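You operate a simulated robot arm through the tools that you are given. There is no shell and no other tool. Be economical: measure what you need, move in short steps, check, and stop when the job is done.

The job below is to be done with a simulated robot arm. You get a single attempt, and the scene is never put back.

Task
Test the green spring and stand it in the ring for its force.
Fine: park the tester arm again.

Only the result counts: the job must be done as asked and must still hold three seconds after the hand-in. Knocking over, shifting, dropping, spilling or breaking anything else fails it.

Robot
A 7-joint arm with a two-finger parallel gripper, fixed in place. Base frame: the origin is at the foot of the arm, x ahead of it, y to its left, z up; the work surface is at about z = 860. Units: mm, rad, N and s.
With the tool pointing down near the work surface it reaches from about 300 to 700 mm from the base axis. Its first joint turns from -1.152 to 1.152 rad. Payload 1.57 kg.
The tool frame sits at the grasp point between the pads (the TCP): z along the fingers, y along the line on which they close. The tips reach 30 mm beyond it. Largest opening 110 mm; finger width 24, thickness 12; the body of the gripper, 48 by 112 mm, starts 78 mm behind the TCP.
Orientation is told as [roll, pitch, yaw] about the base's x, y, z axes, in that order, counted from this pose: with the fingers straight down and closing along the base's y, the tool's x points along the base's -x, its y along +y and its z along -z.

Tools
- The arm moves only by the tool send_rows. Its argument "rows" is a list of rows, each an object (a shift or turn left out is 0, a gripper value left out holds the last) with "turn": the turn, a rotation vector about the base's x, y, z in units of 180 degrees (1.0 is 180 degrees), a list of three; "translation": the shift along the base's x, y, z in units of 150 mm (1.0 is 150 mm), a list of three; "jaw": the finger opening in m, from 0 to 0.11. In form: [{"turn": [wx, wy, wz], "translation": [tx, ty, tz], "jaw": jaw}, ...]. A call has 1 to 12 rows; each row is the pose to reach, as a shift and turn from the pose commanded when the call began. A call with a number of a shift or a turn outside -1 to 1 is refused whole. Each row takes 0.2 s and may step no farther than 50 mm and 0.15 rad from the row before; otherwise, or with a gripper value out of range, the whole call is refused. Where a pose cannot be reached the arm comes as near as it can. A force on the tool above 50 N (or 10 N above the force at the start of the call, whichever is more), or a blocked arm, ends the call early, and 0.2 s more pass. Each finger travels about 108 mm/s and halts on what it meets, pressing with about 34 N; the grip force reading is that of the motor and also rises with nothing between the fingers. The clock runs only during rows and for 0.2 s after the last one: add rows that repeat a pose to give the fingers time. It gives the time, the measured TCP pose, the force on the tool (base axes), the opening and the grip force at its end, in the units of the frame above (readings bear some noise).
- Cameras (640 x 400 px; columns grow to the right, rows downward): "scene" is fixed at [164.3, -384.7, 1411.6]; the picture's right is [0.80, -0.60, 0.00], its down [-0.30, -0.39, -0.87] and it looks along [0.52, 0.69, -0.49] (base axes); focal length 256 px, centre (320, 200). "wrist" rides on the gripper at [70, 16, -141] in the tool frame; the picture's right is [-0.23, 0.97, 0.00], its down [-0.86, -0.20, -0.48] and it looks along [-0.47, -0.11, 0.88] (tool axes); focal length 222 px, centre (320, 200). There is no depth. A picture from a camera that has moved, and an enlarged one, comes with that camera's place and axes in the base frame and with its lens.
- snapshot(camera): a new picture of that camera. It takes no simulated time.
- zoom(camera, box): a new picture of the part [left, top, right, bottom] of that camera's present view, enlarged. It takes no simulated time.
- finish_job(): hands the job in; it is judged then, once.

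Go step by step. Nothing tells you positions but the pictures and the camera data: compare them with the known pose of the tool, close in by small moves and look again before you grip or let go. The budget is 120 turns and 64 pictures, counting those below and the enlarged ones. Unless the task says otherwise, let go and move clear before handing in, and close with one line.

The tools are called after "Emit:" as name(argument=value, ...) on one line, values as JSON. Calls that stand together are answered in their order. send_rows: Moves the arm, as the interface text tells. Its arguments: {"type":"object","properties":{"rows":{"type":"array","items":{"type":"object","properties":{"turn":{"type":"array","items":{"type":"number"}},"translation":{"type":"array","items":{"type":"number"}},"jaw":{"type":"number"}}}}},"required":["rows"]} The other tools are called the same way: snapshot (camera) takes a picture; zoom (camera, box) takes an enlarged picture of a part of a camera's view; finish_job () hands the job in.

At the start:

```text
t: 0.0
tool_pos: [356.7, -44.7, 1313.4]
orientation: [0.001, -0.001, 0.001]
ft_force: [0.0, 0.1, -0.6]
gripper_width: 110.1
grip_force: 0.1
```

scene: 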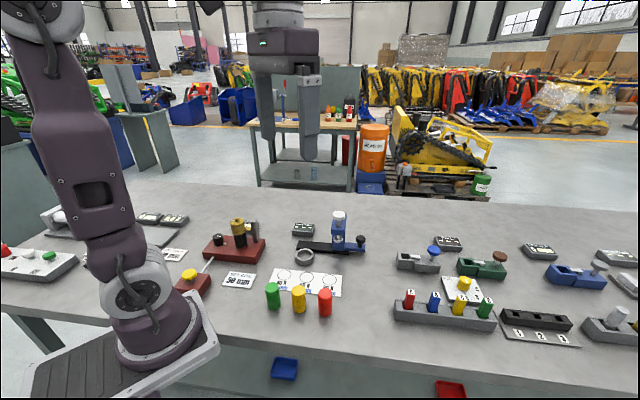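
wrist: 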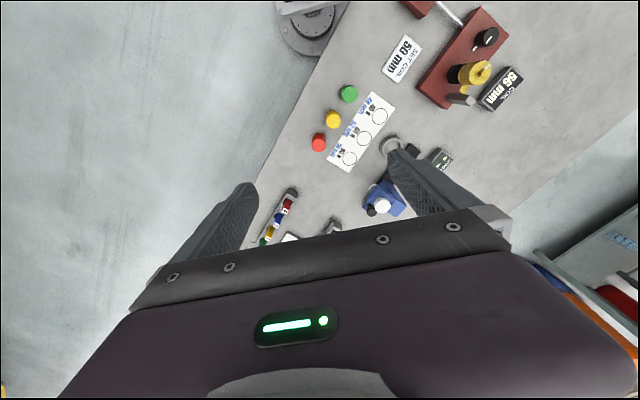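

I see three coloured cylinders (green, yellow, red) by a card with rings, and some testers around. I'll zoom in to read the details.

Emit:
zoom(camera="scene", box=[170, 200, 390, 330])

Emit:
zoom(camera="wrist", box=[300, 0, 540, 150])

Emit:
zoom(camera="wrist", box=[300, 80, 480, 220])

Emit:
zoom(camera="scene", box=[380, 220, 640, 360])

```text
2.91 times, centred on (280, 265) of scene
camera zoom: at [164.3, -384.7, 1411.6], right [0.8, -0.6, 0.0], down [-0.3, -0.39, -0.87], along [0.52, 0.69, -0.49], focal length 745 px, centre (436, 11)
```

zoom: 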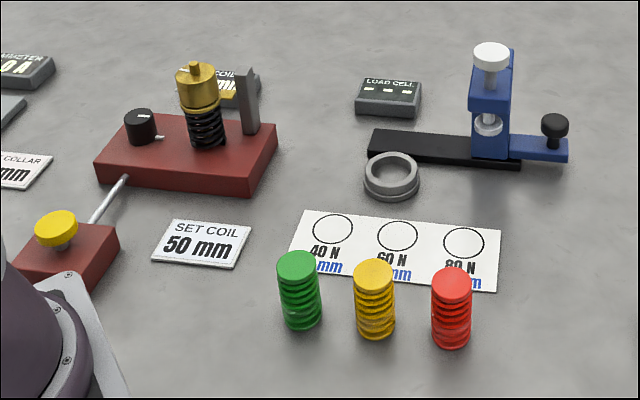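

```text
2.67 times, centred on (420, 75) of wrist
camera zoom: at [289.1, -27.9, 1453.9], right [0.23, 0.97, 0.0], down [0.86, -0.2, 0.48], along [0.47, -0.11, -0.88], focal length 592 px, centre (53, 533)
```

zoom: 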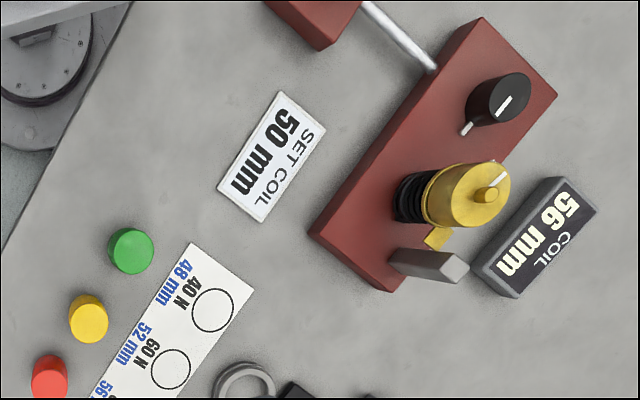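

```text
2.86 times, centred on (390, 150) of wrist
camera zoom: at [289.1, -27.9, 1453.9], right [0.23, 0.97, 0.0], down [0.86, -0.2, 0.48], along [0.47, -0.11, -0.88], focal length 635 px, centre (120, 343)
```

zoom: 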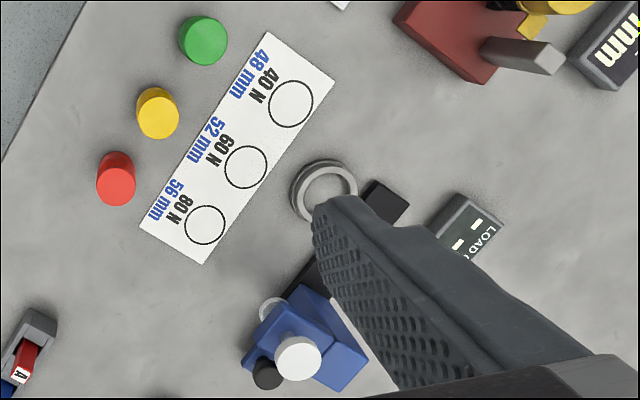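

```text
2.46 times, centred on (510, 290) of scene
camera zoom: at [164.3, -384.7, 1411.6], right [0.8, -0.6, 0.0], down [-0.3, -0.39, -0.87], along [0.52, 0.69, -0.49], focal length 630 px, centre (-148, -22)
```

zoom: 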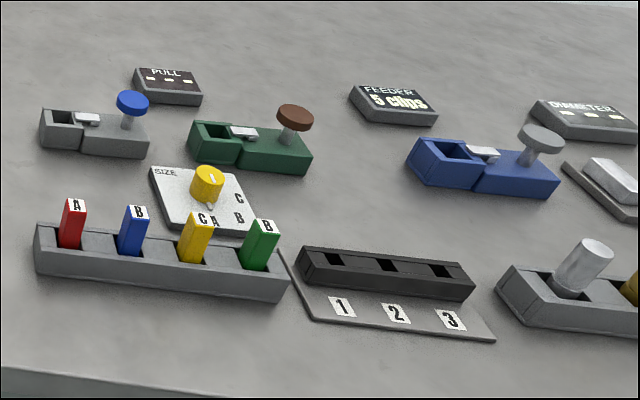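

The load tester is the blue/black unit near (550,110). I'll move up over it for a closer look.

Emit:
send_rows(rows=[{"translation": [0.16, 0.15, -0.16]}, {"translation": [0.32, 0.3, -0.32]}, {"translation": [0.48, 0.45, -0.48]}, {"translation": [0.64, 0.6, -0.64]}, {"translation": [0.8, 0.75, -0.8]}, {"translation": [0.9, 0.9, -0.95]}])

Emit:
snapshot(camera="wrist")

Emit:
zoom(camera="scene", box=[285, 200, 375, 256])

```text
t: 1.4
tool_pos: [496.6, 91.4, 1171.5]
orientation: [-0.001, 0.0, 0.001]
ft_force: [0.7, 0.7, 0.6]
gripper_width: 110.2
grip_force: 0.0
```

```text
57 pictures are left
camera wrist: at [426.8, 109.2, 1312.5], right [0.23, 0.97, 0.0], down [0.86, -0.2, 0.48], along [0.47, -0.11, -0.88], focal length 222 px, centre (320, 200)
```

wrist: 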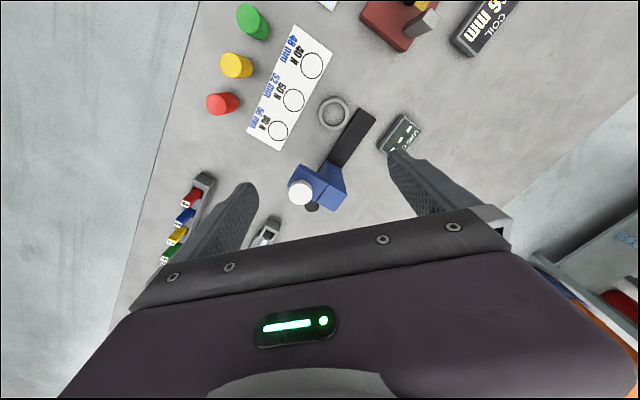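

```text
7.11 times, centred on (330, 228) of scene
camera zoom: at [164.3, -384.7, 1411.6], right [0.8, -0.6, 0.0], down [-0.3, -0.39, -0.87], along [0.52, 0.69, -0.49], focal length 1820 px, centre (249, 1)
```

zoom: 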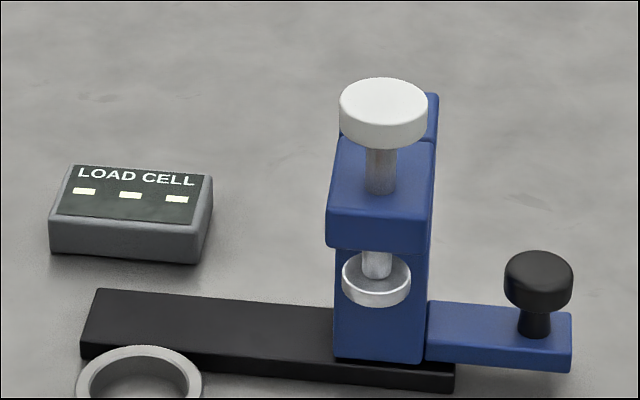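

The tester is a carriage on a black rail with an overhanging plunger and a knob; the grey ring is the load cell seat. I'll zoom for measurements.

Emit:
zoom(camera="wrist", box=[270, 80, 430, 220])

Emit:
zoom(camera="wrist", box=[190, 0, 350, 150])

```text
2.86 times, centred on (350, 150) of wrist
camera zoom: at [426.8, 109.2, 1312.5], right [0.23, 0.97, 0.0], down [0.86, -0.2, 0.48], along [0.47, -0.11, -0.88], focal length 635 px, centre (234, 343)
```

zoom: 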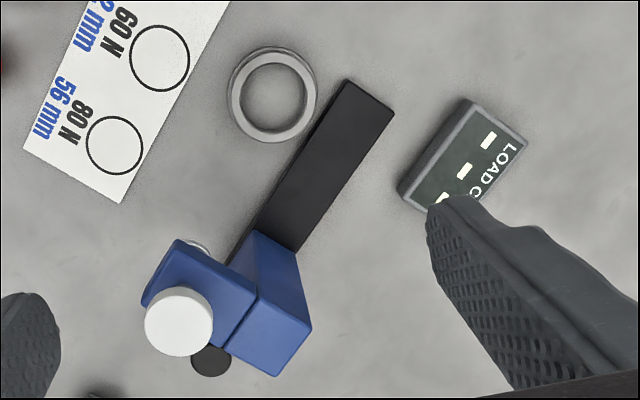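

```text
2.67 times, centred on (270, 75) of wrist
camera zoom: at [426.8, 109.2, 1312.5], right [0.23, 0.97, 0.0], down [0.86, -0.2, 0.48], along [0.47, -0.11, -0.88], focal length 592 px, centre (453, 533)
```

zoom: 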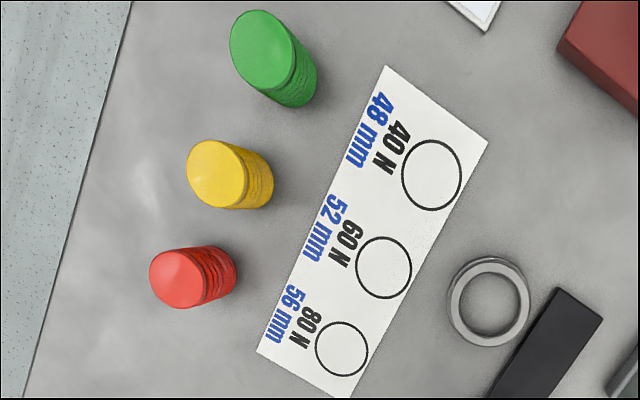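

Estimates: green spring about (331,31), 62 tall; seat (488,120); knob (645,42); the carriage must slide about 97 mm along (-0.74,0.68). I turn the gripper 42.5° and go above the green spring.

Emit:
send_rows(rows=[{"translation": [-0.18, -0.07, -0.13], "turn": [0, 0, -0.04]}, {"translation": [-0.36, -0.14, -0.26], "turn": [0, 0, -0.08]}, {"translation": [-0.54, -0.21, -0.39], "turn": [0, 0, -0.12]}, {"translation": [-0.72, -0.28, -0.52], "turn": [0, 0, -0.16]}, {"translation": [-0.9, -0.34, -0.65], "turn": [0, 0, -0.2]}, {"translation": [-1.0, -0.4, -0.7], "turn": [0, 0, -0.236]}, {"translation": [-1.0, -0.4, -0.7], "turn": [0, 0, -0.236], "jaw": 0.08}])

Emit:
snapshot(camera="wrist")

Emit:
zoom(camera="scene", box=[220, 200, 380, 330])

```text
t: 3.0
tool_pos: [342.4, 28.0, 1066.1]
orientation: [0.001, -0.001, -0.743]
ft_force: [-0.4, 0.3, 0.7]
gripper_width: 80.1
grip_force: 0.1
```

```text
53 pictures are left
camera wrist: at [303.6, 87.8, 1207.2], right [0.83, 0.56, 0.0], down [0.49, -0.73, 0.48], along [0.27, -0.4, -0.88], focal length 222 px, centre (320, 200)
```

wrist: 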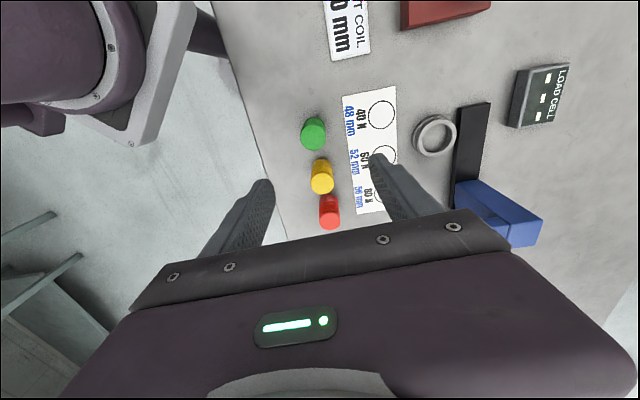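

```text
3.08 times, centred on (300, 265) of scene
camera zoom: at [164.3, -384.8, 1411.6], right [0.8, -0.6, 0.0], down [-0.3, -0.39, -0.87], along [0.52, 0.69, -0.49], focal length 788 px, centre (382, 0)
```

zoom: 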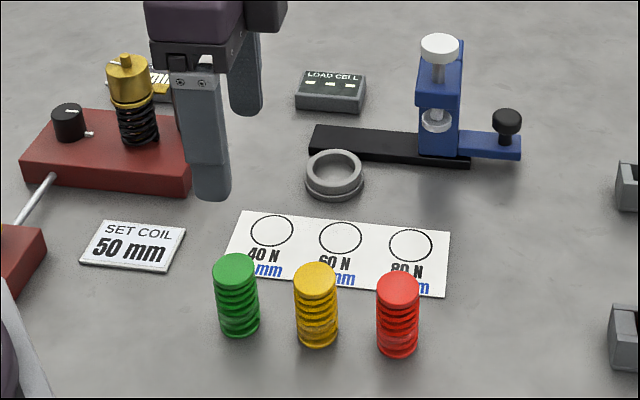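

Zooming the wrist view to refine the spring, the seat and the neighbours.

Emit:
zoom(camera="wrist", box=[260, 70, 420, 240])

Emit:
zoom(camera="wrist", box=[390, 50, 570, 250])

```text
2.35 times, centred on (340, 155) of wrist
camera zoom: at [303.6, 87.8, 1207.2], right [0.83, 0.56, 0.0], down [0.49, -0.73, 0.48], along [0.27, -0.4, -0.88], focal length 523 px, centre (273, 306)
```

zoom: 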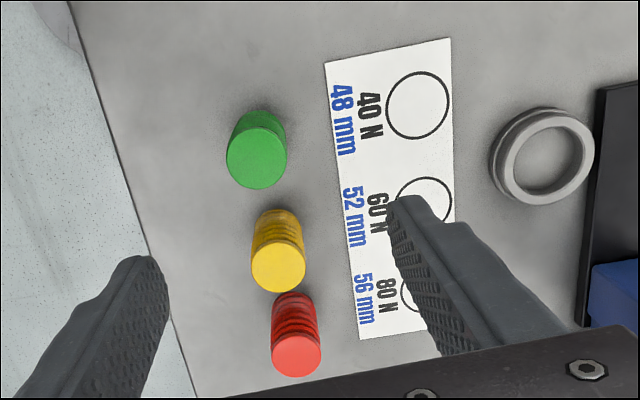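

```text
2.00 times, centred on (480, 150) of wrist
camera zoom: at [303.6, 87.8, 1207.2], right [0.83, 0.56, 0.0], down [0.49, -0.73, 0.48], along [0.27, -0.4, -0.88], focal length 444 px, centre (0, 300)
```

zoom: 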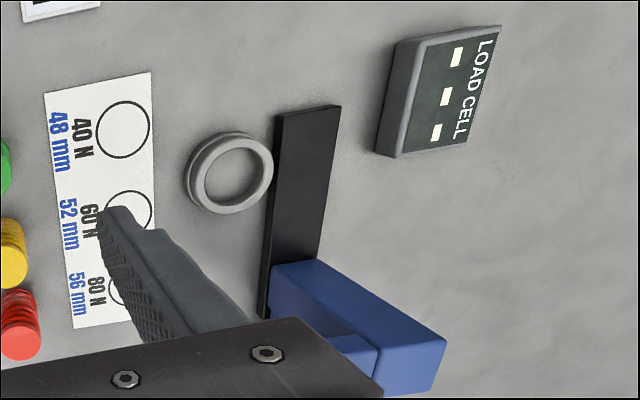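

Green spring confirmed at about (332,31) with its top at about 922. Moving above it.

Emit:
send_rows(rows=[{"translation": [-0.063, 0.013, -0.22]}, {"translation": [-0.063, 0.013, -0.44]}, {"translation": [-0.063, 0.013, -0.62]}, {"translation": [-0.063, 0.013, -0.62]}])

Emit:
snapshot(camera="wrist")

Emit:
zoom(camera="scene", box=[220, 200, 380, 330])

```text
t: 4.0
tool_pos: [332.9, 29.6, 972.4]
orientation: [0.0, 0.0, -0.742]
ft_force: [0.5, 0.0, -0.7]
gripper_width: 79.9
grip_force: 0.1
```

```text
49 pictures are left
camera wrist: at [292.7, 89.4, 1112.9], right [0.83, 0.56, 0.0], down [0.5, -0.72, 0.48], along [0.27, -0.4, -0.88], focal length 222 px, centre (320, 200)
```

wrist: 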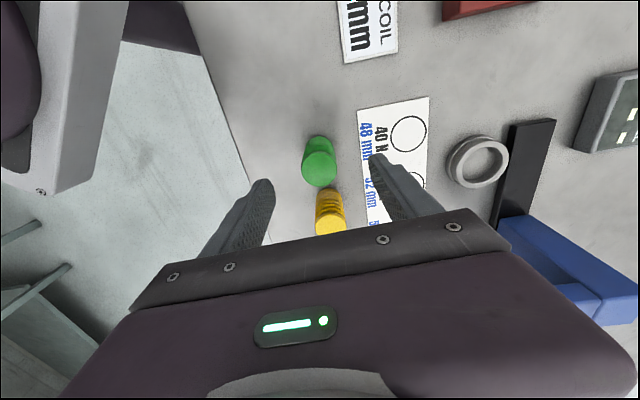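

```text
3.08 times, centred on (300, 265) of scene
camera zoom: at [164.3, -384.7, 1411.6], right [0.8, -0.6, 0.0], down [-0.3, -0.39, -0.87], along [0.52, 0.69, -0.49], focal length 788 px, centre (382, 0)
```

zoom: 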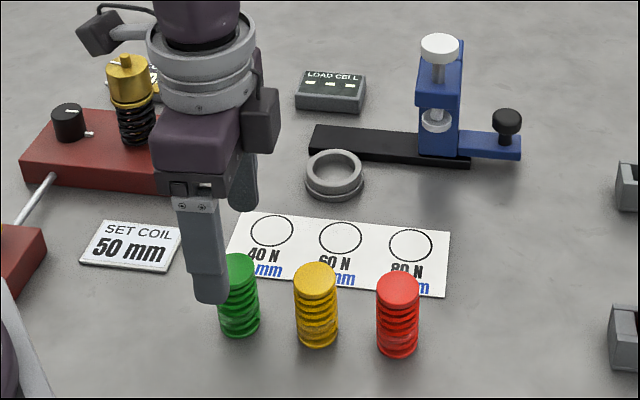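

Aligned. Descending to z≈912 and closing.

Emit:
send_rows(rows=[{"translation": [-0.005, 0.004, -0.2]}, {"translation": [-0.005, 0.004, -0.4]}, {"translation": [-0.005, 0.004, -0.4]}])

Emit:
snapshot(camera="wrist")

```text
t: 4.8
tool_pos: [334.1, 31.3, 911.5]
orientation: [0.0, -0.001, -0.743]
ft_force: [0.1, -0.2, 0.9]
gripper_width: 80.0
grip_force: 0.0
```

```text
47 pictures are left
camera wrist: at [294.1, 91.7, 1053.0], right [0.83, 0.56, 0.0], down [0.5, -0.72, 0.48], along [0.27, -0.4, -0.88], focal length 222 px, centre (320, 200)
```

wrist: 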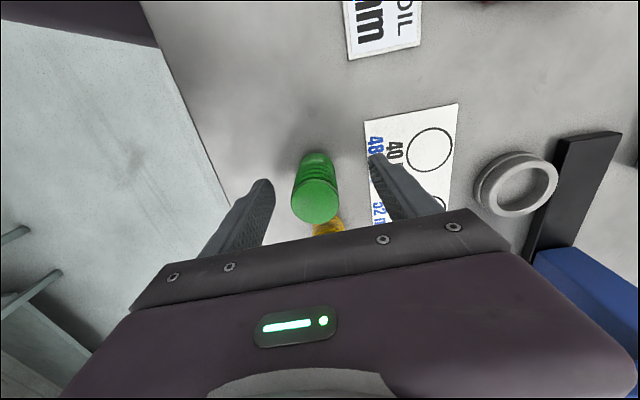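

Green is between the fingers. Closing.

Emit:
send_rows(rows=[{"jaw": 0.05}, {"jaw": 0.03}, {"jaw": 0.025}, {"jaw": 0.025}])

Emit:
snapshot(camera="wrist")

```text
t: 5.8
tool_pos: [334.8, 32.7, 912.4]
orientation: [0.001, 0.0, -0.744]
ft_force: [-0.5, 0.1, 0.4]
gripper_width: 31.8
grip_force: 33.9
```

```text
46 pictures are left
camera wrist: at [294.1, 91.7, 1053.3], right [0.83, 0.56, 0.0], down [0.5, -0.72, 0.48], along [0.27, -0.39, -0.88], focal length 222 px, centre (320, 200)
```

wrist: 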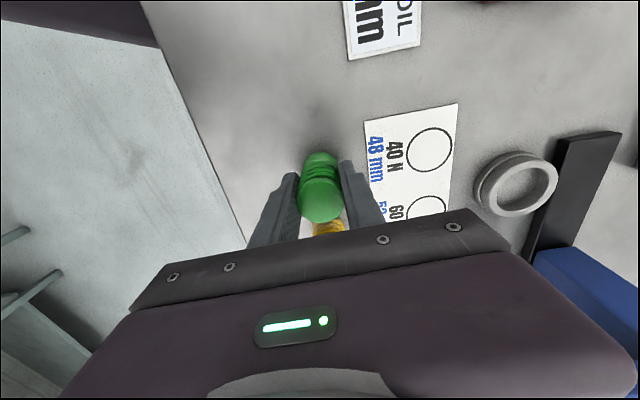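

Gripped (31.8 mm). Lifting.

Emit:
send_rows(rows=[{"translation": [0, 0, 0.2]}, {"translation": [0, 0, 0.5]}, {"translation": [0.15, 0.1, 0.7]}, {"translation": [0.4, 0.25, 0.7]}, {"translation": [0.65, 0.4, 0.7]}, {"translation": [0.9, 0.52, 0.7]}, {"translation": [0.98, 0.57, 0.7]}, {"translation": [0.98, 0.57, 0.7]}])

Emit:
snapshot(camera="wrist")

Emit:
zoom(camera="scene", box=[250, 170, 390, 280])

```text
t: 7.6
tool_pos: [478.5, 116.7, 1019.1]
orientation: [-0.001, -0.001, -0.742]
ft_force: [-0.2, 1.2, -1.1]
gripper_width: 31.6
grip_force: 33.5
```

```text
45 pictures are left
camera wrist: at [439.4, 176.3, 1159.9], right [0.83, 0.56, 0.0], down [0.5, -0.72, 0.48], along [0.27, -0.4, -0.88], focal length 222 px, centre (320, 200)
```

wrist: 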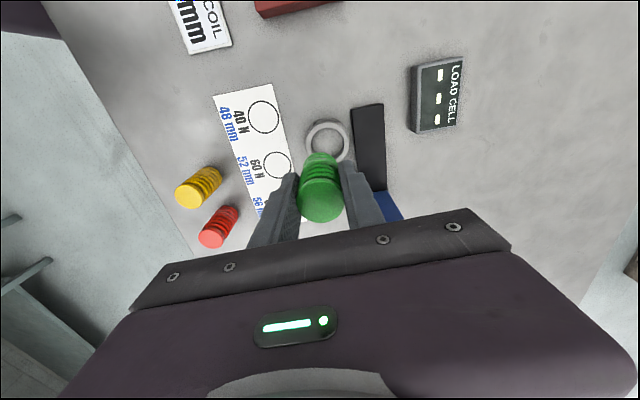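

```text
3.64 times, centred on (320, 225) of scene
camera zoom: at [164.4, -384.7, 1411.6], right [0.8, -0.6, 0.0], down [-0.3, -0.39, -0.87], along [0.52, 0.69, -0.49], focal length 931 px, centre (320, 109)
```

zoom: 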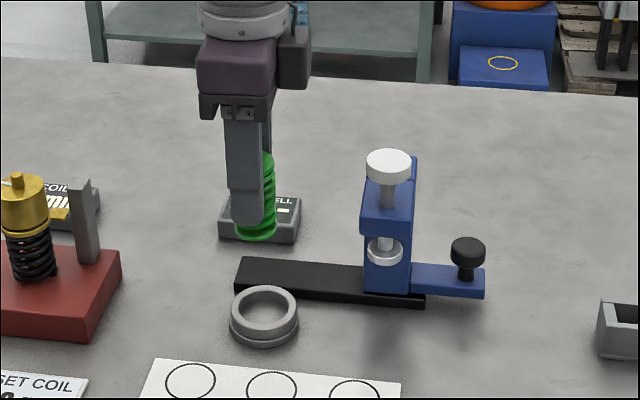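

Zooming on the seat relative to the held spring.

Emit:
zoom(camera="wrist", box=[260, 90, 400, 230])

```text
2.86 times, centred on (330, 160) of wrist
camera zoom: at [439.4, 176.3, 1159.9], right [0.83, 0.56, 0.0], down [0.5, -0.72, 0.48], along [0.27, -0.4, -0.88], focal length 635 px, centre (291, 314)
```

zoom: 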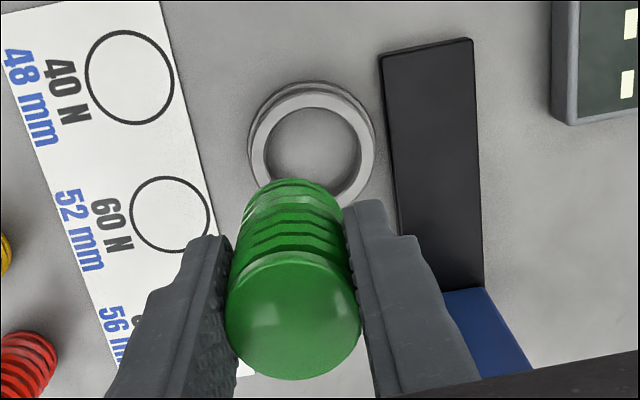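

Seat centre at about (488,119.5); held spring is centred on the TCP. Moving to just above the rim.

Emit:
send_rows(rows=[{"translation": [0.058, 0.018, -0.2]}, {"translation": [0.058, 0.018, -0.4]}, {"translation": [0.058, 0.018, -0.53]}, {"translation": [0.058, 0.018, -0.53]}])

Emit:
zoom(camera="wrist", box=[240, 90, 420, 230])

Emit:
zoom(camera="scene", box=[270, 200, 370, 270])

```text
t: 8.6
tool_pos: [490.6, 120.3, 938.3]
orientation: [0.002, -0.001, -0.743]
ft_force: [-0.6, -0.3, -0.8]
gripper_width: 31.7
grip_force: 34.2
```

```text
2.86 times, centred on (330, 160) of wrist
camera zoom: at [450.2, 180.2, 1079.5], right [0.83, 0.56, 0.0], down [0.5, -0.72, 0.48], along [0.27, -0.4, -0.88], focal length 635 px, centre (291, 314)
```

zoom: 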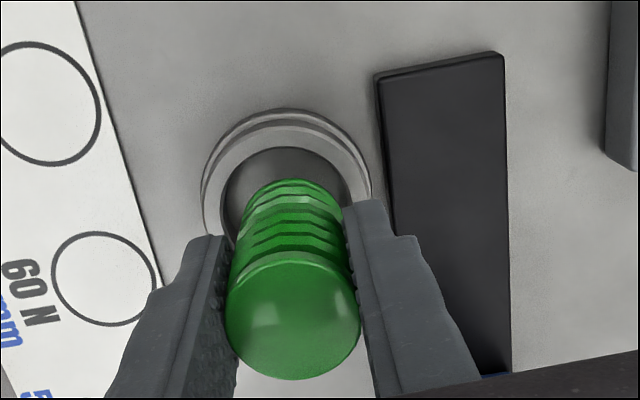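

```text
5.71 times, centred on (320, 235) of scene
camera zoom: at [164.3, -384.7, 1411.6], right [0.8, -0.6, 0.0], down [-0.3, -0.39, -0.87], along [0.52, 0.69, -0.49], focal length 1463 px, centre (320, 0)
```

zoom: 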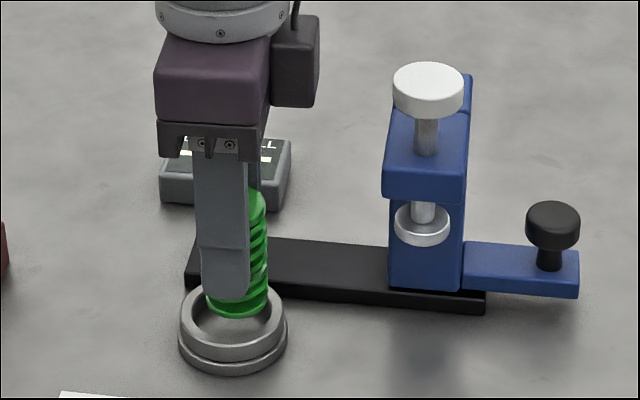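

Nearly centred; small correction and lower into the seat.

Emit:
send_rows(rows=[{"translation": [-0.016, 0.01, 0]}, {"translation": [-0.016, 0.01, -0.04]}, {"translation": [-0.016, 0.01, -0.07]}, {"translation": [-0.016, 0.01, -0.07]}])

Emit:
zoom(camera="wrist", box=[240, 90, 420, 230])

```text
t: 9.6
tool_pos: [486.9, 122.3, 927.1]
orientation: [-0.001, 0.0, -0.742]
ft_force: [0.0, 0.1, -0.4]
gripper_width: 31.5
grip_force: 33.7
```

```text
2.86 times, centred on (330, 160) of wrist
camera zoom: at [446.7, 181.7, 1068.5], right [0.83, 0.56, 0.0], down [0.5, -0.72, 0.48], along [0.27, -0.39, -0.88], focal length 635 px, centre (291, 314)
```

zoom: 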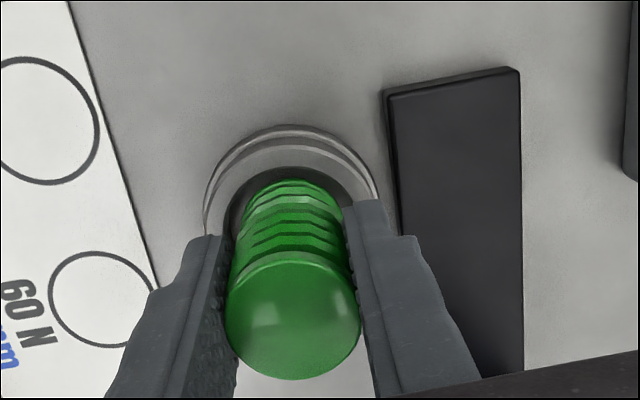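

Centred in the hole. Lowering further slowly to contact.

Emit:
send_rows(rows=[{"translation": [0, 0, -0.02]}, {"translation": [0, 0, -0.04]}, {"translation": [0, 0, -0.06]}, {"translation": [0, 0, -0.06]}])

```text
t: 10.6
tool_pos: [486.7, 121.7, 920.3]
orientation: [0.002, 0.0, -0.741]
ft_force: [-3.4, -0.3, 20.6]
gripper_width: 31.4
grip_force: 33.6
```

Contact with the seat floor (20 N). Backing off slightly and releasing.

Emit:
send_rows(rows=[{"translation": [0, 0, 0.01]}, {"translation": [0, 0, 0.01]}])

Emit:
zoom(camera="scene", box=[270, 200, 370, 270])

```text
t: 11.2
tool_pos: [487.3, 122.5, 919.6]
orientation: [0.001, -0.001, -0.742]
ft_force: [-0.8, 2.0, 7.7]
gripper_width: 31.6
grip_force: 33.9
```

```text
5.71 times, centred on (320, 235) of scene
camera zoom: at [164.2, -384.7, 1411.6], right [0.8, -0.6, 0.0], down [-0.3, -0.39, -0.87], along [0.52, 0.69, -0.49], focal length 1463 px, centre (320, 0)
```

zoom: 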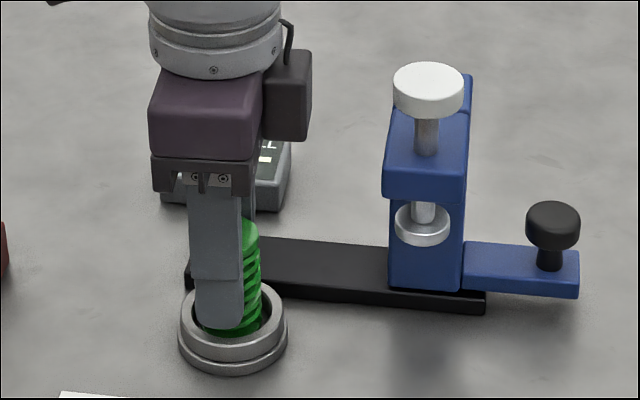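

Spring is seated. Opening and lifting straight up.

Emit:
send_rows(rows=[{"translation": [0, 0, 0], "jaw": 0.04}, {"translation": [0, 0, 0], "jaw": 0.055}, {"translation": [0, 0, 0], "jaw": 0.055}, {"translation": [0, 0, 0.15], "jaw": 0.055}, {"translation": [0, 0, 0.4]}, {"translation": [0, 0, 0.7]}, {"translation": [0, 0, 1.0]}, {"translation": [0, 0, 1.0]}])

Emit:
zoom(camera="scene", box=[270, 180, 390, 270])

Emit:
snapshot(camera="wrist")

```text
t: 13.0
tool_pos: [485.6, 121.2, 1068.1]
orientation: [0.0, 0.0, -0.741]
ft_force: [0.1, 0.5, -0.2]
gripper_width: 55.2
grip_force: 0.1
```

```text
4.44 times, centred on (330, 225) of scene
camera zoom: at [164.3, -384.8, 1411.6], right [0.8, -0.6, 0.0], down [-0.3, -0.39, -0.87], along [0.52, 0.69, -0.49], focal length 1138 px, centre (276, 89)
```

zoom: 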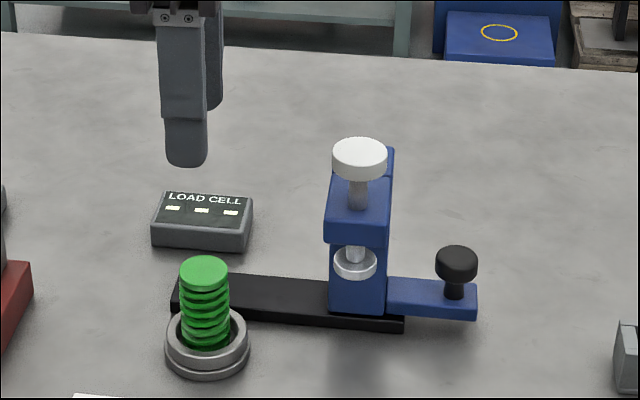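

```text
37 pictures are left
camera wrist: at [446.4, 180.5, 1209.7], right [0.83, 0.56, 0.0], down [0.5, -0.72, 0.48], along [0.27, -0.4, -0.88], focal length 222 px, centre (320, 200)
```

wrist: 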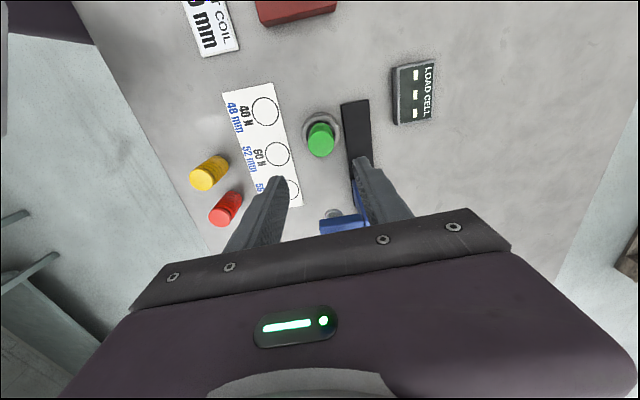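

Spring stands in the seat and there is clearance under the anvil. I'll raise and go over the knob (about 645,42).

Emit:
send_rows(rows=[{"translation": [0, 0, 0.28]}, {"translation": [0.25, -0.13, 0.3]}, {"translation": [0.5, -0.26, 0.3]}, {"translation": [0.75, -0.39, 0.3]}, {"translation": [0.99, -0.52, 0.3]}, {"translation": [0.99, -0.52, 0.3], "jaw": 0.06}])

Emit:
snapshot(camera="wrist")

Emit:
zoom(camera="scene", box=[285, 180, 405, 270])

```text
t: 14.4
tool_pos: [635.0, 43.9, 1117.6]
orientation: [-0.002, 0.001, -0.741]
ft_force: [0.2, 0.2, 0.8]
gripper_width: 60.0
grip_force: 0.1
```

```text
36 pictures are left
camera wrist: at [596.0, 103.2, 1259.2], right [0.83, 0.56, 0.0], down [0.5, -0.72, 0.48], along [0.27, -0.4, -0.88], focal length 222 px, centre (320, 200)
```

wrist: 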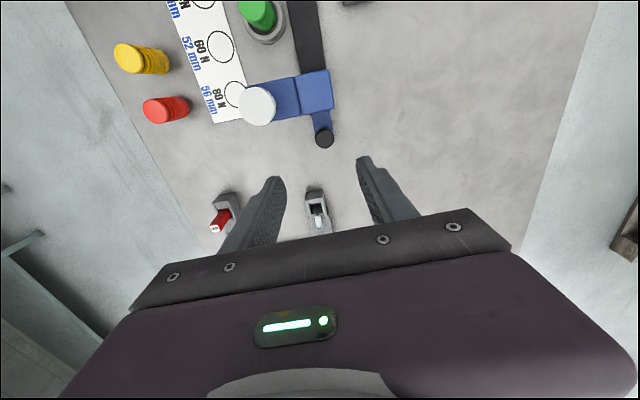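

```text
4.44 times, centred on (345, 225) of scene
camera zoom: at [164.3, -384.8, 1411.6], right [0.8, -0.6, 0.0], down [-0.3, -0.39, -0.87], along [0.52, 0.69, -0.49], focal length 1138 px, centre (209, 89)
```

zoom: 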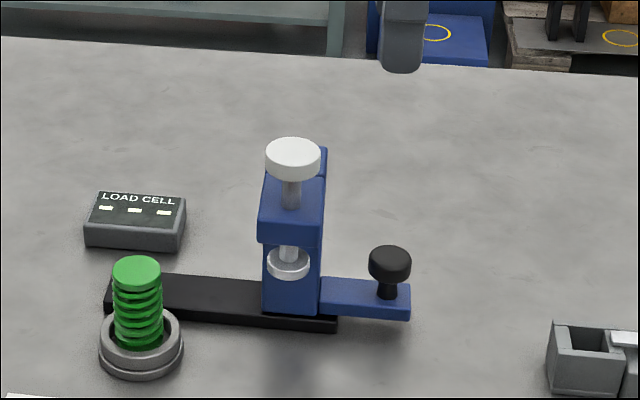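

Emit:
zoom(camera="wrist", box=[220, 50, 360, 160])

```text
3.64 times, centred on (290, 105) of wrist
camera zoom: at [596.0, 103.2, 1259.2], right [0.83, 0.56, 0.0], down [0.5, -0.72, 0.48], along [0.27, -0.4, -0.88], focal length 808 px, centre (429, 546)
```

zoom: 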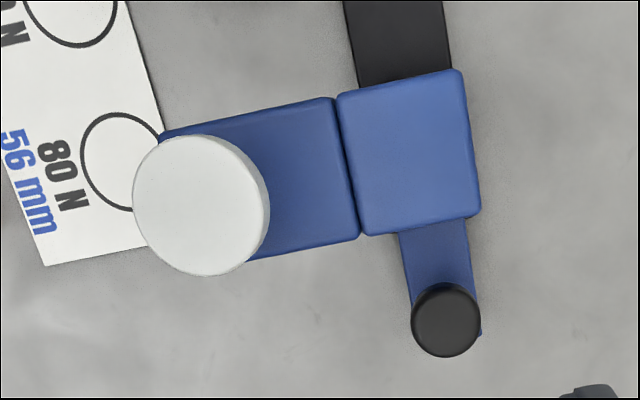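

Knob at (645.5,40.3), top about 918. Descending toward it with fingers open 60.

Emit:
send_rows(rows=[{"translation": [0.07, -0.023, -0.2]}, {"translation": [0.07, -0.023, -0.5]}, {"translation": [0.07, -0.023, -0.8]}, {"translation": [0.07, -0.023, -0.99]}, {"translation": [0.07, -0.023, -0.99]}])

Emit:
snapshot(camera="wrist")

Emit:
zoom(camera="scene", box=[285, 180, 405, 270])

```text
t: 15.6
tool_pos: [642.5, 41.5, 966.9]
orientation: [0.0, -0.001, -0.742]
ft_force: [-0.2, 0.7, -0.2]
gripper_width: 59.7
grip_force: 0.1
```

```text
33 pictures are left
camera wrist: at [603.9, 101.8, 1107.8], right [0.83, 0.56, 0.0], down [0.5, -0.72, 0.48], along [0.27, -0.39, -0.88], focal length 222 px, centre (320, 200)
```

wrist: 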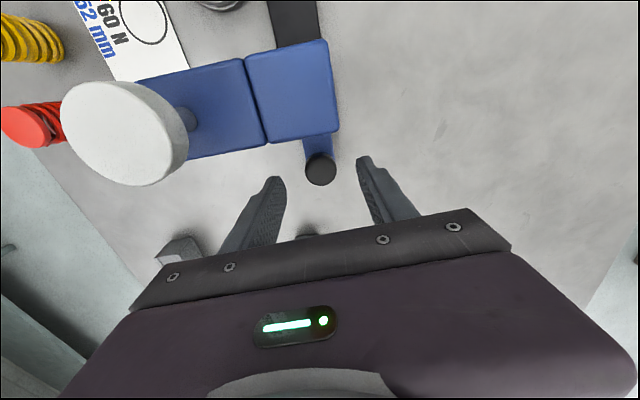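

```text
4.44 times, centred on (345, 225) of scene
camera zoom: at [164.3, -384.7, 1411.6], right [0.8, -0.6, 0.0], down [-0.3, -0.39, -0.87], along [0.52, 0.69, -0.49], focal length 1138 px, centre (209, 89)
```

zoom: 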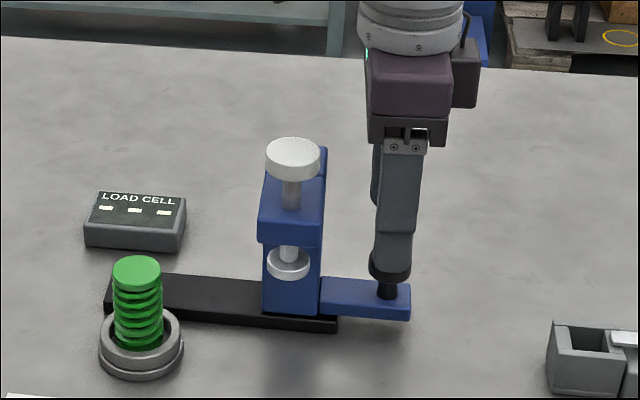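

Knob is well between the fingers. Descending to z≈927 with a tiny shift.

Emit:
send_rows(rows=[{"translation": [-0.01, 0.01, -0.12]}, {"translation": [-0.01, 0.01, -0.27]}, {"translation": [-0.01, 0.01, -0.27]}])

Emit:
snapshot(camera="wrist")

Emit:
zoom(camera="scene", box=[285, 180, 405, 270])

```text
t: 16.4
tool_pos: [643.4, 41.8, 925.1]
orientation: [0.001, 0.001, -0.742]
ft_force: [-0.5, -0.5, -0.5]
gripper_width: 60.1
grip_force: 0.0
```

```text
31 pictures are left
camera wrist: at [603.9, 101.3, 1065.3], right [0.83, 0.56, 0.0], down [0.5, -0.72, 0.48], along [0.27, -0.39, -0.88], focal length 222 px, centre (320, 200)
```

wrist: 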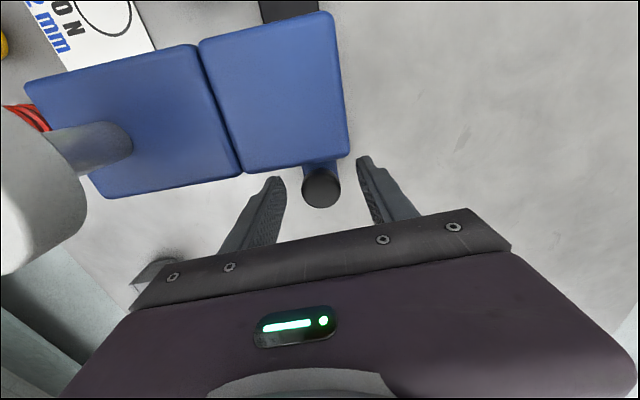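

```text
4.44 times, centred on (345, 225) of scene
camera zoom: at [164.3, -384.7, 1411.6], right [0.8, -0.6, 0.0], down [-0.3, -0.39, -0.87], along [0.52, 0.69, -0.49], focal length 1138 px, centre (209, 89)
```

zoom: 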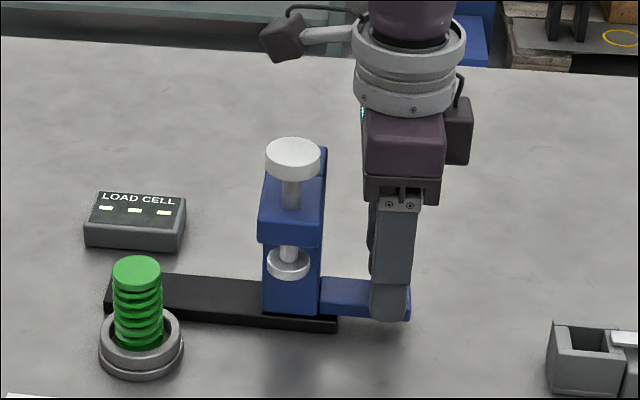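

Clear of the column. Closing on the knob.

Emit:
send_rows(rows=[{"jaw": 0.04}, {"jaw": 0.025}, {"jaw": 0.02}, {"jaw": 0.02}])

```text
t: 17.4
tool_pos: [642.7, 41.5, 924.1]
orientation: [0.0, -0.001, -0.743]
ft_force: [3.1, 2.0, -3.2]
gripper_width: 29.4
grip_force: 38.8
```

Gripped (29.4 mm). Sliding a first short bit along the rail.

Emit:
send_rows(rows=[{"translation": [-0.045, 0.043, 0]}, {"translation": [-0.095, 0.09, 0]}, {"translation": [-0.095, 0.09, 0]}])

Emit:
zoom(camera="scene", box=[285, 180, 405, 270])

```text
t: 18.2
tool_pos: [629.4, 57.1, 925.3]
orientation: [-0.002, 0.004, -0.743]
ft_force: [2.3, 3.1, -27.4]
gripper_width: 29.6
grip_force: 39.5
```

```text
4.44 times, centred on (345, 225) of scene
camera zoom: at [164.9, -384.6, 1411.5], right [0.8, -0.6, 0.0], down [-0.3, -0.39, -0.87], along [0.52, 0.69, -0.49], focal length 1138 px, centre (209, 89)
```

zoom: 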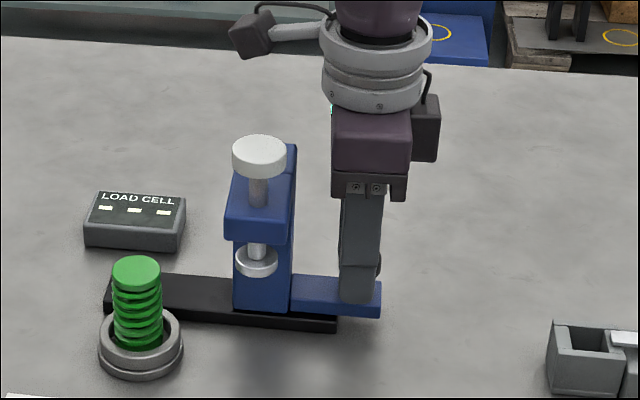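

It slides on the rail. Easing down by 1 mm for the vertical pull and continuing.

Emit:
send_rows(rows=[{"translation": [0, 0, -0.007]}, {"translation": [-0.05, 0.048, -0.007]}, {"translation": [-0.1, 0.096, -0.007]}, {"translation": [-0.15, 0.144, -0.007]}, {"translation": [-0.15, 0.144, -0.007]}])

```text
t: 19.4
tool_pos: [610.1, 78.4, 925.6]
orientation: [0.0, 0.001, -0.744]
ft_force: [4.0, 5.4, -33.0]
gripper_width: 29.2
grip_force: 39.0
```

Sideways force is small but growing; I'll steer slightly and lower to see if the vertical load eases.

Emit:
send_rows(rows=[{"translation": [0.005, 0.005, -0.013]}, {"translation": [0.005, 0.005, -0.013]}])

```text
t: 20.0
tool_pos: [609.1, 76.4, 925.3]
orientation: [0.002, -0.003, -0.742]
ft_force: [-3.1, -3.3, 11.1]
gripper_width: 29.5
grip_force: 38.7
```

Forces relaxed. Continuing along (-0.71,0.71).

Emit:
send_rows(rows=[{"translation": [-0.05, 0.05, 0.001]}, {"translation": [-0.1, 0.1, 0.001]}, {"translation": [-0.15, 0.15, 0.001]}, {"translation": [-0.15, 0.15, 0.001]}])

Emit:
zoom(camera="scene", box=[265, 180, 385, 270])

```text
t: 21.0
tool_pos: [583.4, 102.3, 923.7]
orientation: [0.001, 0.0, -0.74]
ft_force: [-6.2, -3.8, 32.6]
gripper_width: 29.5
grip_force: 39.3
```

```text
4.44 times, centred on (325, 225) of scene
camera zoom: at [163.6, -385.0, 1411.6], right [0.8, -0.6, 0.0], down [-0.3, -0.39, -0.87], along [0.52, 0.69, -0.49], focal length 1138 px, centre (298, 89)
```

zoom: 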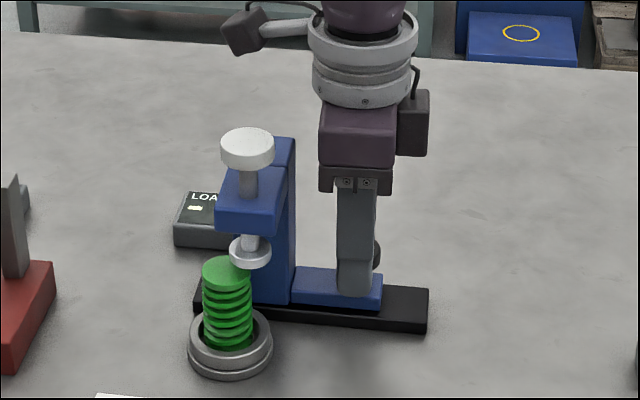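

About 15 mm remain until the plunger is over the spring. Easing up 1 mm and sliding.

Emit:
send_rows(rows=[{"translation": [0.001, 0.001, 0.009]}, {"translation": [-0.03, 0.031, 0.009]}, {"translation": [-0.055, 0.056, 0.009]}, {"translation": [-0.055, 0.056, 0.009]}])

Emit:
zoom(camera="scene", box=[265, 180, 385, 270])

```text
t: 22.0
tool_pos: [575.8, 109.2, 923.0]
orientation: [0.003, -0.001, -0.74]
ft_force: [5.5, 7.5, 14.6]
gripper_width: 29.3
grip_force: 38.3
```

```text
4.44 times, centred on (325, 225) of scene
camera zoom: at [164.2, -384.6, 1411.6], right [0.8, -0.6, 0.0], down [-0.3, -0.39, -0.87], along [0.52, 0.69, -0.49], focal length 1138 px, centre (298, 89)
```

zoom: 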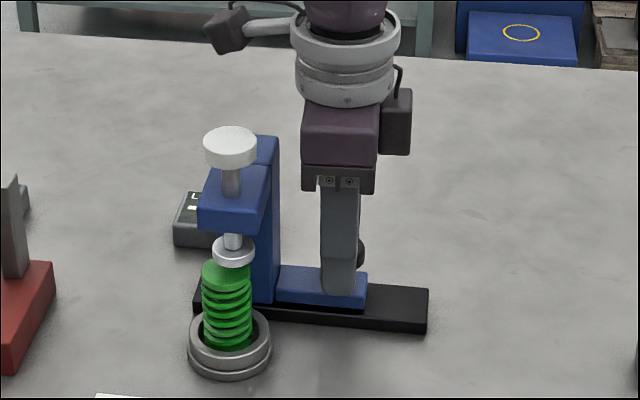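

About 4.5 mm to go.

Emit:
send_rows(rows=[{"translation": [-0.008, 0.014, 0.004]}, {"translation": [-0.02, 0.026, 0.004]}, {"translation": [-0.02, 0.026, 0.004]}])

Emit:
zoom(camera="scene", box=[275, 200, 355, 270])

Emit:
snapshot(camera="wrist")

```text
t: 22.8
tool_pos: [572.1, 112.7, 922.2]
orientation: [-0.003, 0.001, -0.741]
ft_force: [2.1, 1.7, -8.0]
gripper_width: 29.4
grip_force: 38.7
```

```text
5.71 times, centred on (315, 235) of scene
camera zoom: at [164.5, -384.7, 1411.6], right [0.8, -0.6, 0.0], down [-0.3, -0.39, -0.87], along [0.52, 0.69, -0.49], focal length 1463 px, centre (349, 0)
```

zoom: 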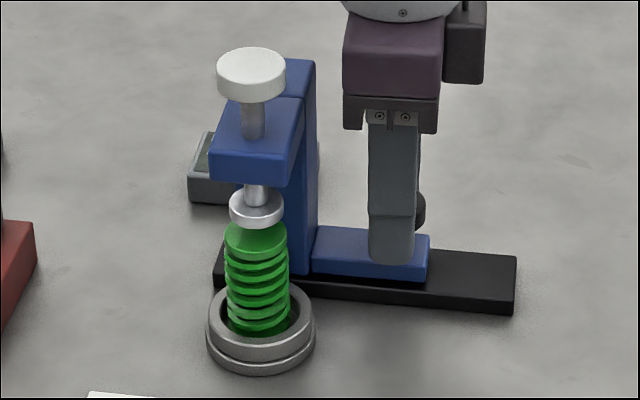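

```text
25 pictures are left
camera wrist: at [534.1, 172.4, 1064.4], right [0.83, 0.56, 0.0], down [0.5, -0.72, 0.48], along [0.27, -0.4, -0.88], focal length 222 px, centre (320, 200)
```

wrist: 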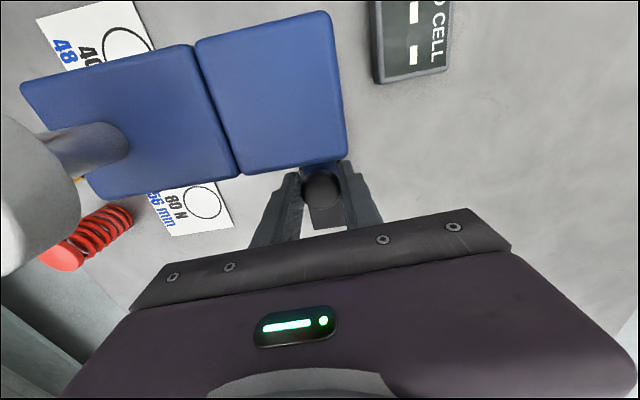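

Plunger is over the spring. Releasing the knob and rising.

Emit:
send_rows(rows=[{"jaw": 0.045}, {"jaw": 0.06}, {"jaw": 0.06}, {"translation": [0.004, -0.004, 0.25]}, {"translation": [0.004, -0.004, 0.55]}, {"translation": [0.004, -0.004, 0.85]}, {"translation": [0.004, -0.004, 0.99]}, {"translation": [0.004, -0.004, 0.99]}])

Emit:
zoom(camera="scene", box=[275, 190, 375, 270])

```text
t: 24.6
tool_pos: [576.0, 111.9, 1073.0]
orientation: [-0.001, 0.0, -0.742]
ft_force: [-0.1, 0.4, -0.1]
gripper_width: 59.9
grip_force: 0.1
```

```text
5.00 times, centred on (325, 230) of scene
camera zoom: at [164.3, -384.8, 1411.6], right [0.8, -0.6, 0.0], down [-0.3, -0.39, -0.87], along [0.52, 0.69, -0.49], focal length 1280 px, centre (295, 50)
```

zoom: 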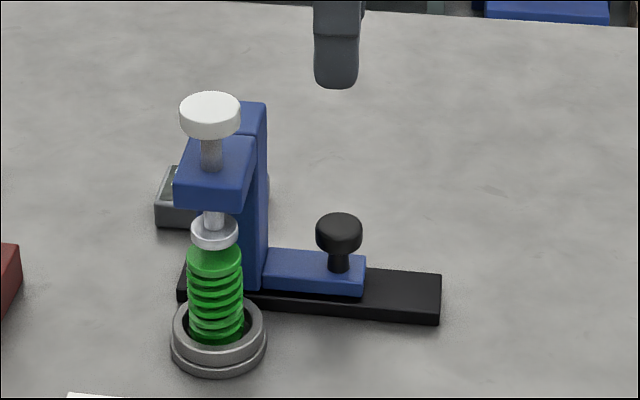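

Carriage stays. Moving over the white cap with fingers closed, high.

Emit:
send_rows(rows=[{"translation": [0, 0, 0.25], "jaw": 0.03}, {"translation": [-0.2, 0.02, 0.25], "jaw": 0.0}, {"translation": [-0.4, 0.05, 0.25]}, {"translation": [-0.59, 0.07, 0.25]}, {"translation": [-0.59, 0.07, 0.25]}])

Emit:
zoom(camera="scene", box=[265, 170, 365, 270])

Emit:
snapshot(camera="wrist")

```text
t: 25.8
tool_pos: [485.2, 124.0, 1109.4]
orientation: [-0.001, 0.0, -0.743]
ft_force: [1.0, 0.0, -0.9]
gripper_width: 0.0
grip_force: 20.9
```

```text
4.00 times, centred on (315, 220) of scene
camera zoom: at [164.3, -384.8, 1411.6], right [0.8, -0.6, 0.0], down [-0.3, -0.39, -0.87], along [0.52, 0.69, -0.49], focal length 1024 px, centre (340, 120)
```

zoom: 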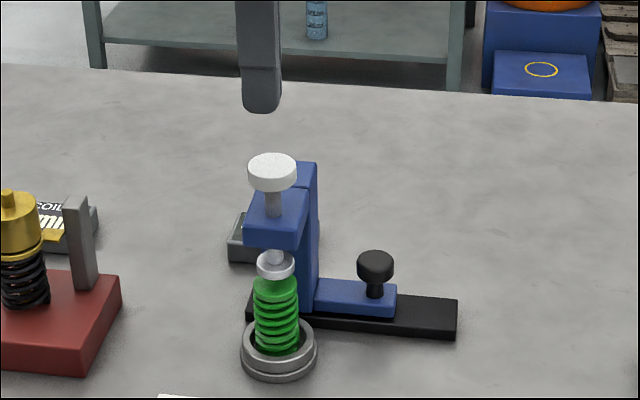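

```text
22 pictures are left
camera wrist: at [445.3, 183.4, 1250.9], right [0.83, 0.56, 0.0], down [0.5, -0.72, 0.48], along [0.27, -0.4, -0.88], focal length 222 px, centre (320, 200)
```

wrist: 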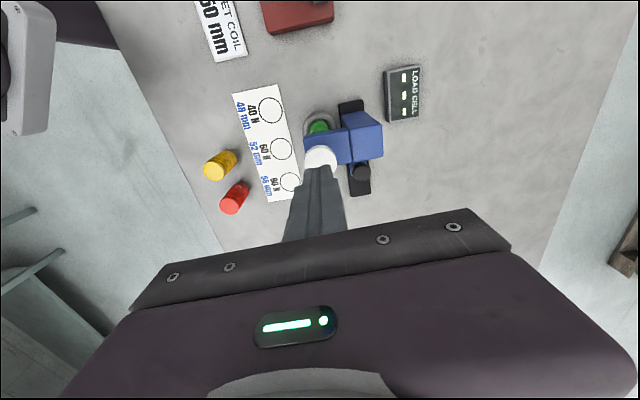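

Centred over the cap. Lowering to contact.

Emit:
send_rows(rows=[{"translation": [0.004, 0, -0.15]}, {"translation": [0.004, 0, -0.25]}, {"translation": [0.004, 0, -0.28]}, {"translation": [0.004, 0, -0.31]}, {"translation": [0.004, 0, -0.34]}, {"translation": [0.004, 0, -0.34]}])

Emit:
snapshot(camera="wrist")

```text
t: 27.2
tool_pos: [488.3, 124.3, 1060.3]
orientation: [0.001, -0.001, -0.742]
ft_force: [-0.8, -0.7, -0.3]
gripper_width: 0.0
grip_force: 21.4
```

```text
21 pictures are left
camera wrist: at [447.8, 183.6, 1201.2], right [0.83, 0.56, 0.0], down [0.5, -0.72, 0.48], along [0.27, -0.39, -0.88], focal length 222 px, centre (320, 200)
```

wrist: 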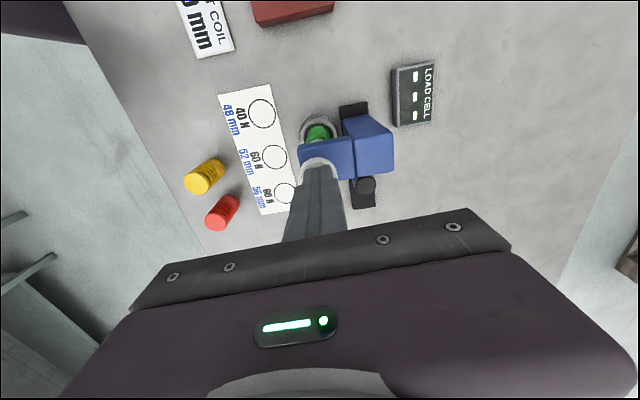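

No contact yet. Going down further in small steps.

Emit:
send_rows(rows=[{"translation": [0, 0, -0.013]}, {"translation": [0, 0, -0.027]}, {"translation": [0, 0, -0.04]}, {"translation": [0, 0, -0.053]}, {"translation": [0, 0, -0.053]}])

Emit:
zoom(camera="scene", box=[265, 170, 365, 270])

```text
t: 28.4
tool_pos: [487.0, 124.9, 1052.3]
orientation: [0.0, 0.0, -0.741]
ft_force: [-0.4, -0.8, 1.2]
gripper_width: 0.4
grip_force: 21.3
```

```text
4.00 times, centred on (315, 220) of scene
camera zoom: at [164.3, -384.8, 1411.6], right [0.8, -0.6, 0.0], down [-0.3, -0.39, -0.87], along [0.52, 0.69, -0.49], focal length 1024 px, centre (340, 120)
```

zoom: 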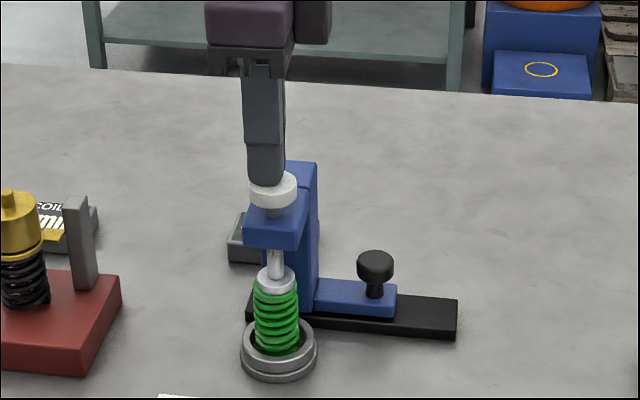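

The plunger has descended onto the spring top. Pressing on gradually.

Emit:
send_rows(rows=[{"translation": [0, 0, -0.013]}, {"translation": [0, 0, -0.027]}, {"translation": [0, 0, -0.027]}])

Emit:
zoom(camera="wrist", box=[270, 50, 450, 210])

```text
t: 29.2
tool_pos: [486.9, 123.7, 1047.6]
orientation: [-0.001, 0.0, -0.742]
ft_force: [2.5, 2.5, 5.4]
gripper_width: 0.0
grip_force: 21.1
```

```text
2.50 times, centred on (360, 130) of wrist
camera zoom: at [446.9, 183.7, 1188.7], right [0.83, 0.56, 0.0], down [0.5, -0.72, 0.48], along [0.27, -0.39, -0.88], focal length 555 px, centre (220, 375)
```

zoom: 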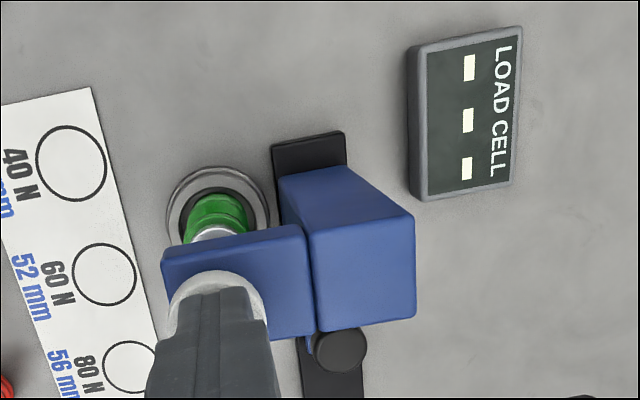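

Force rising (5 N), display still dashes. Continuing.

Emit:
send_rows(rows=[{"translation": [0, 0, -0.013]}, {"translation": [0, 0, -0.027]}, {"translation": [0, 0, -0.04]}, {"translation": [0, 0, -0.04]}])

Emit:
zoom(camera="scene", box=[265, 190, 355, 270])

```text
t: 30.2
tool_pos: [488.0, 124.0, 1042.9]
orientation: [0.0, -0.001, -0.742]
ft_force: [-1.7, 0.9, 9.6]
gripper_width: 0.0
grip_force: 21.5
```

```text
5.00 times, centred on (310, 230) of scene
camera zoom: at [164.1, -384.8, 1411.6], right [0.8, -0.6, 0.0], down [-0.3, -0.39, -0.87], along [0.52, 0.69, -0.49], focal length 1280 px, centre (370, 50)
```

zoom: 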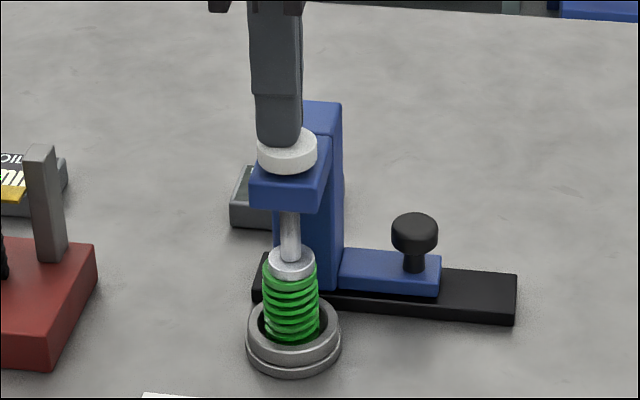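

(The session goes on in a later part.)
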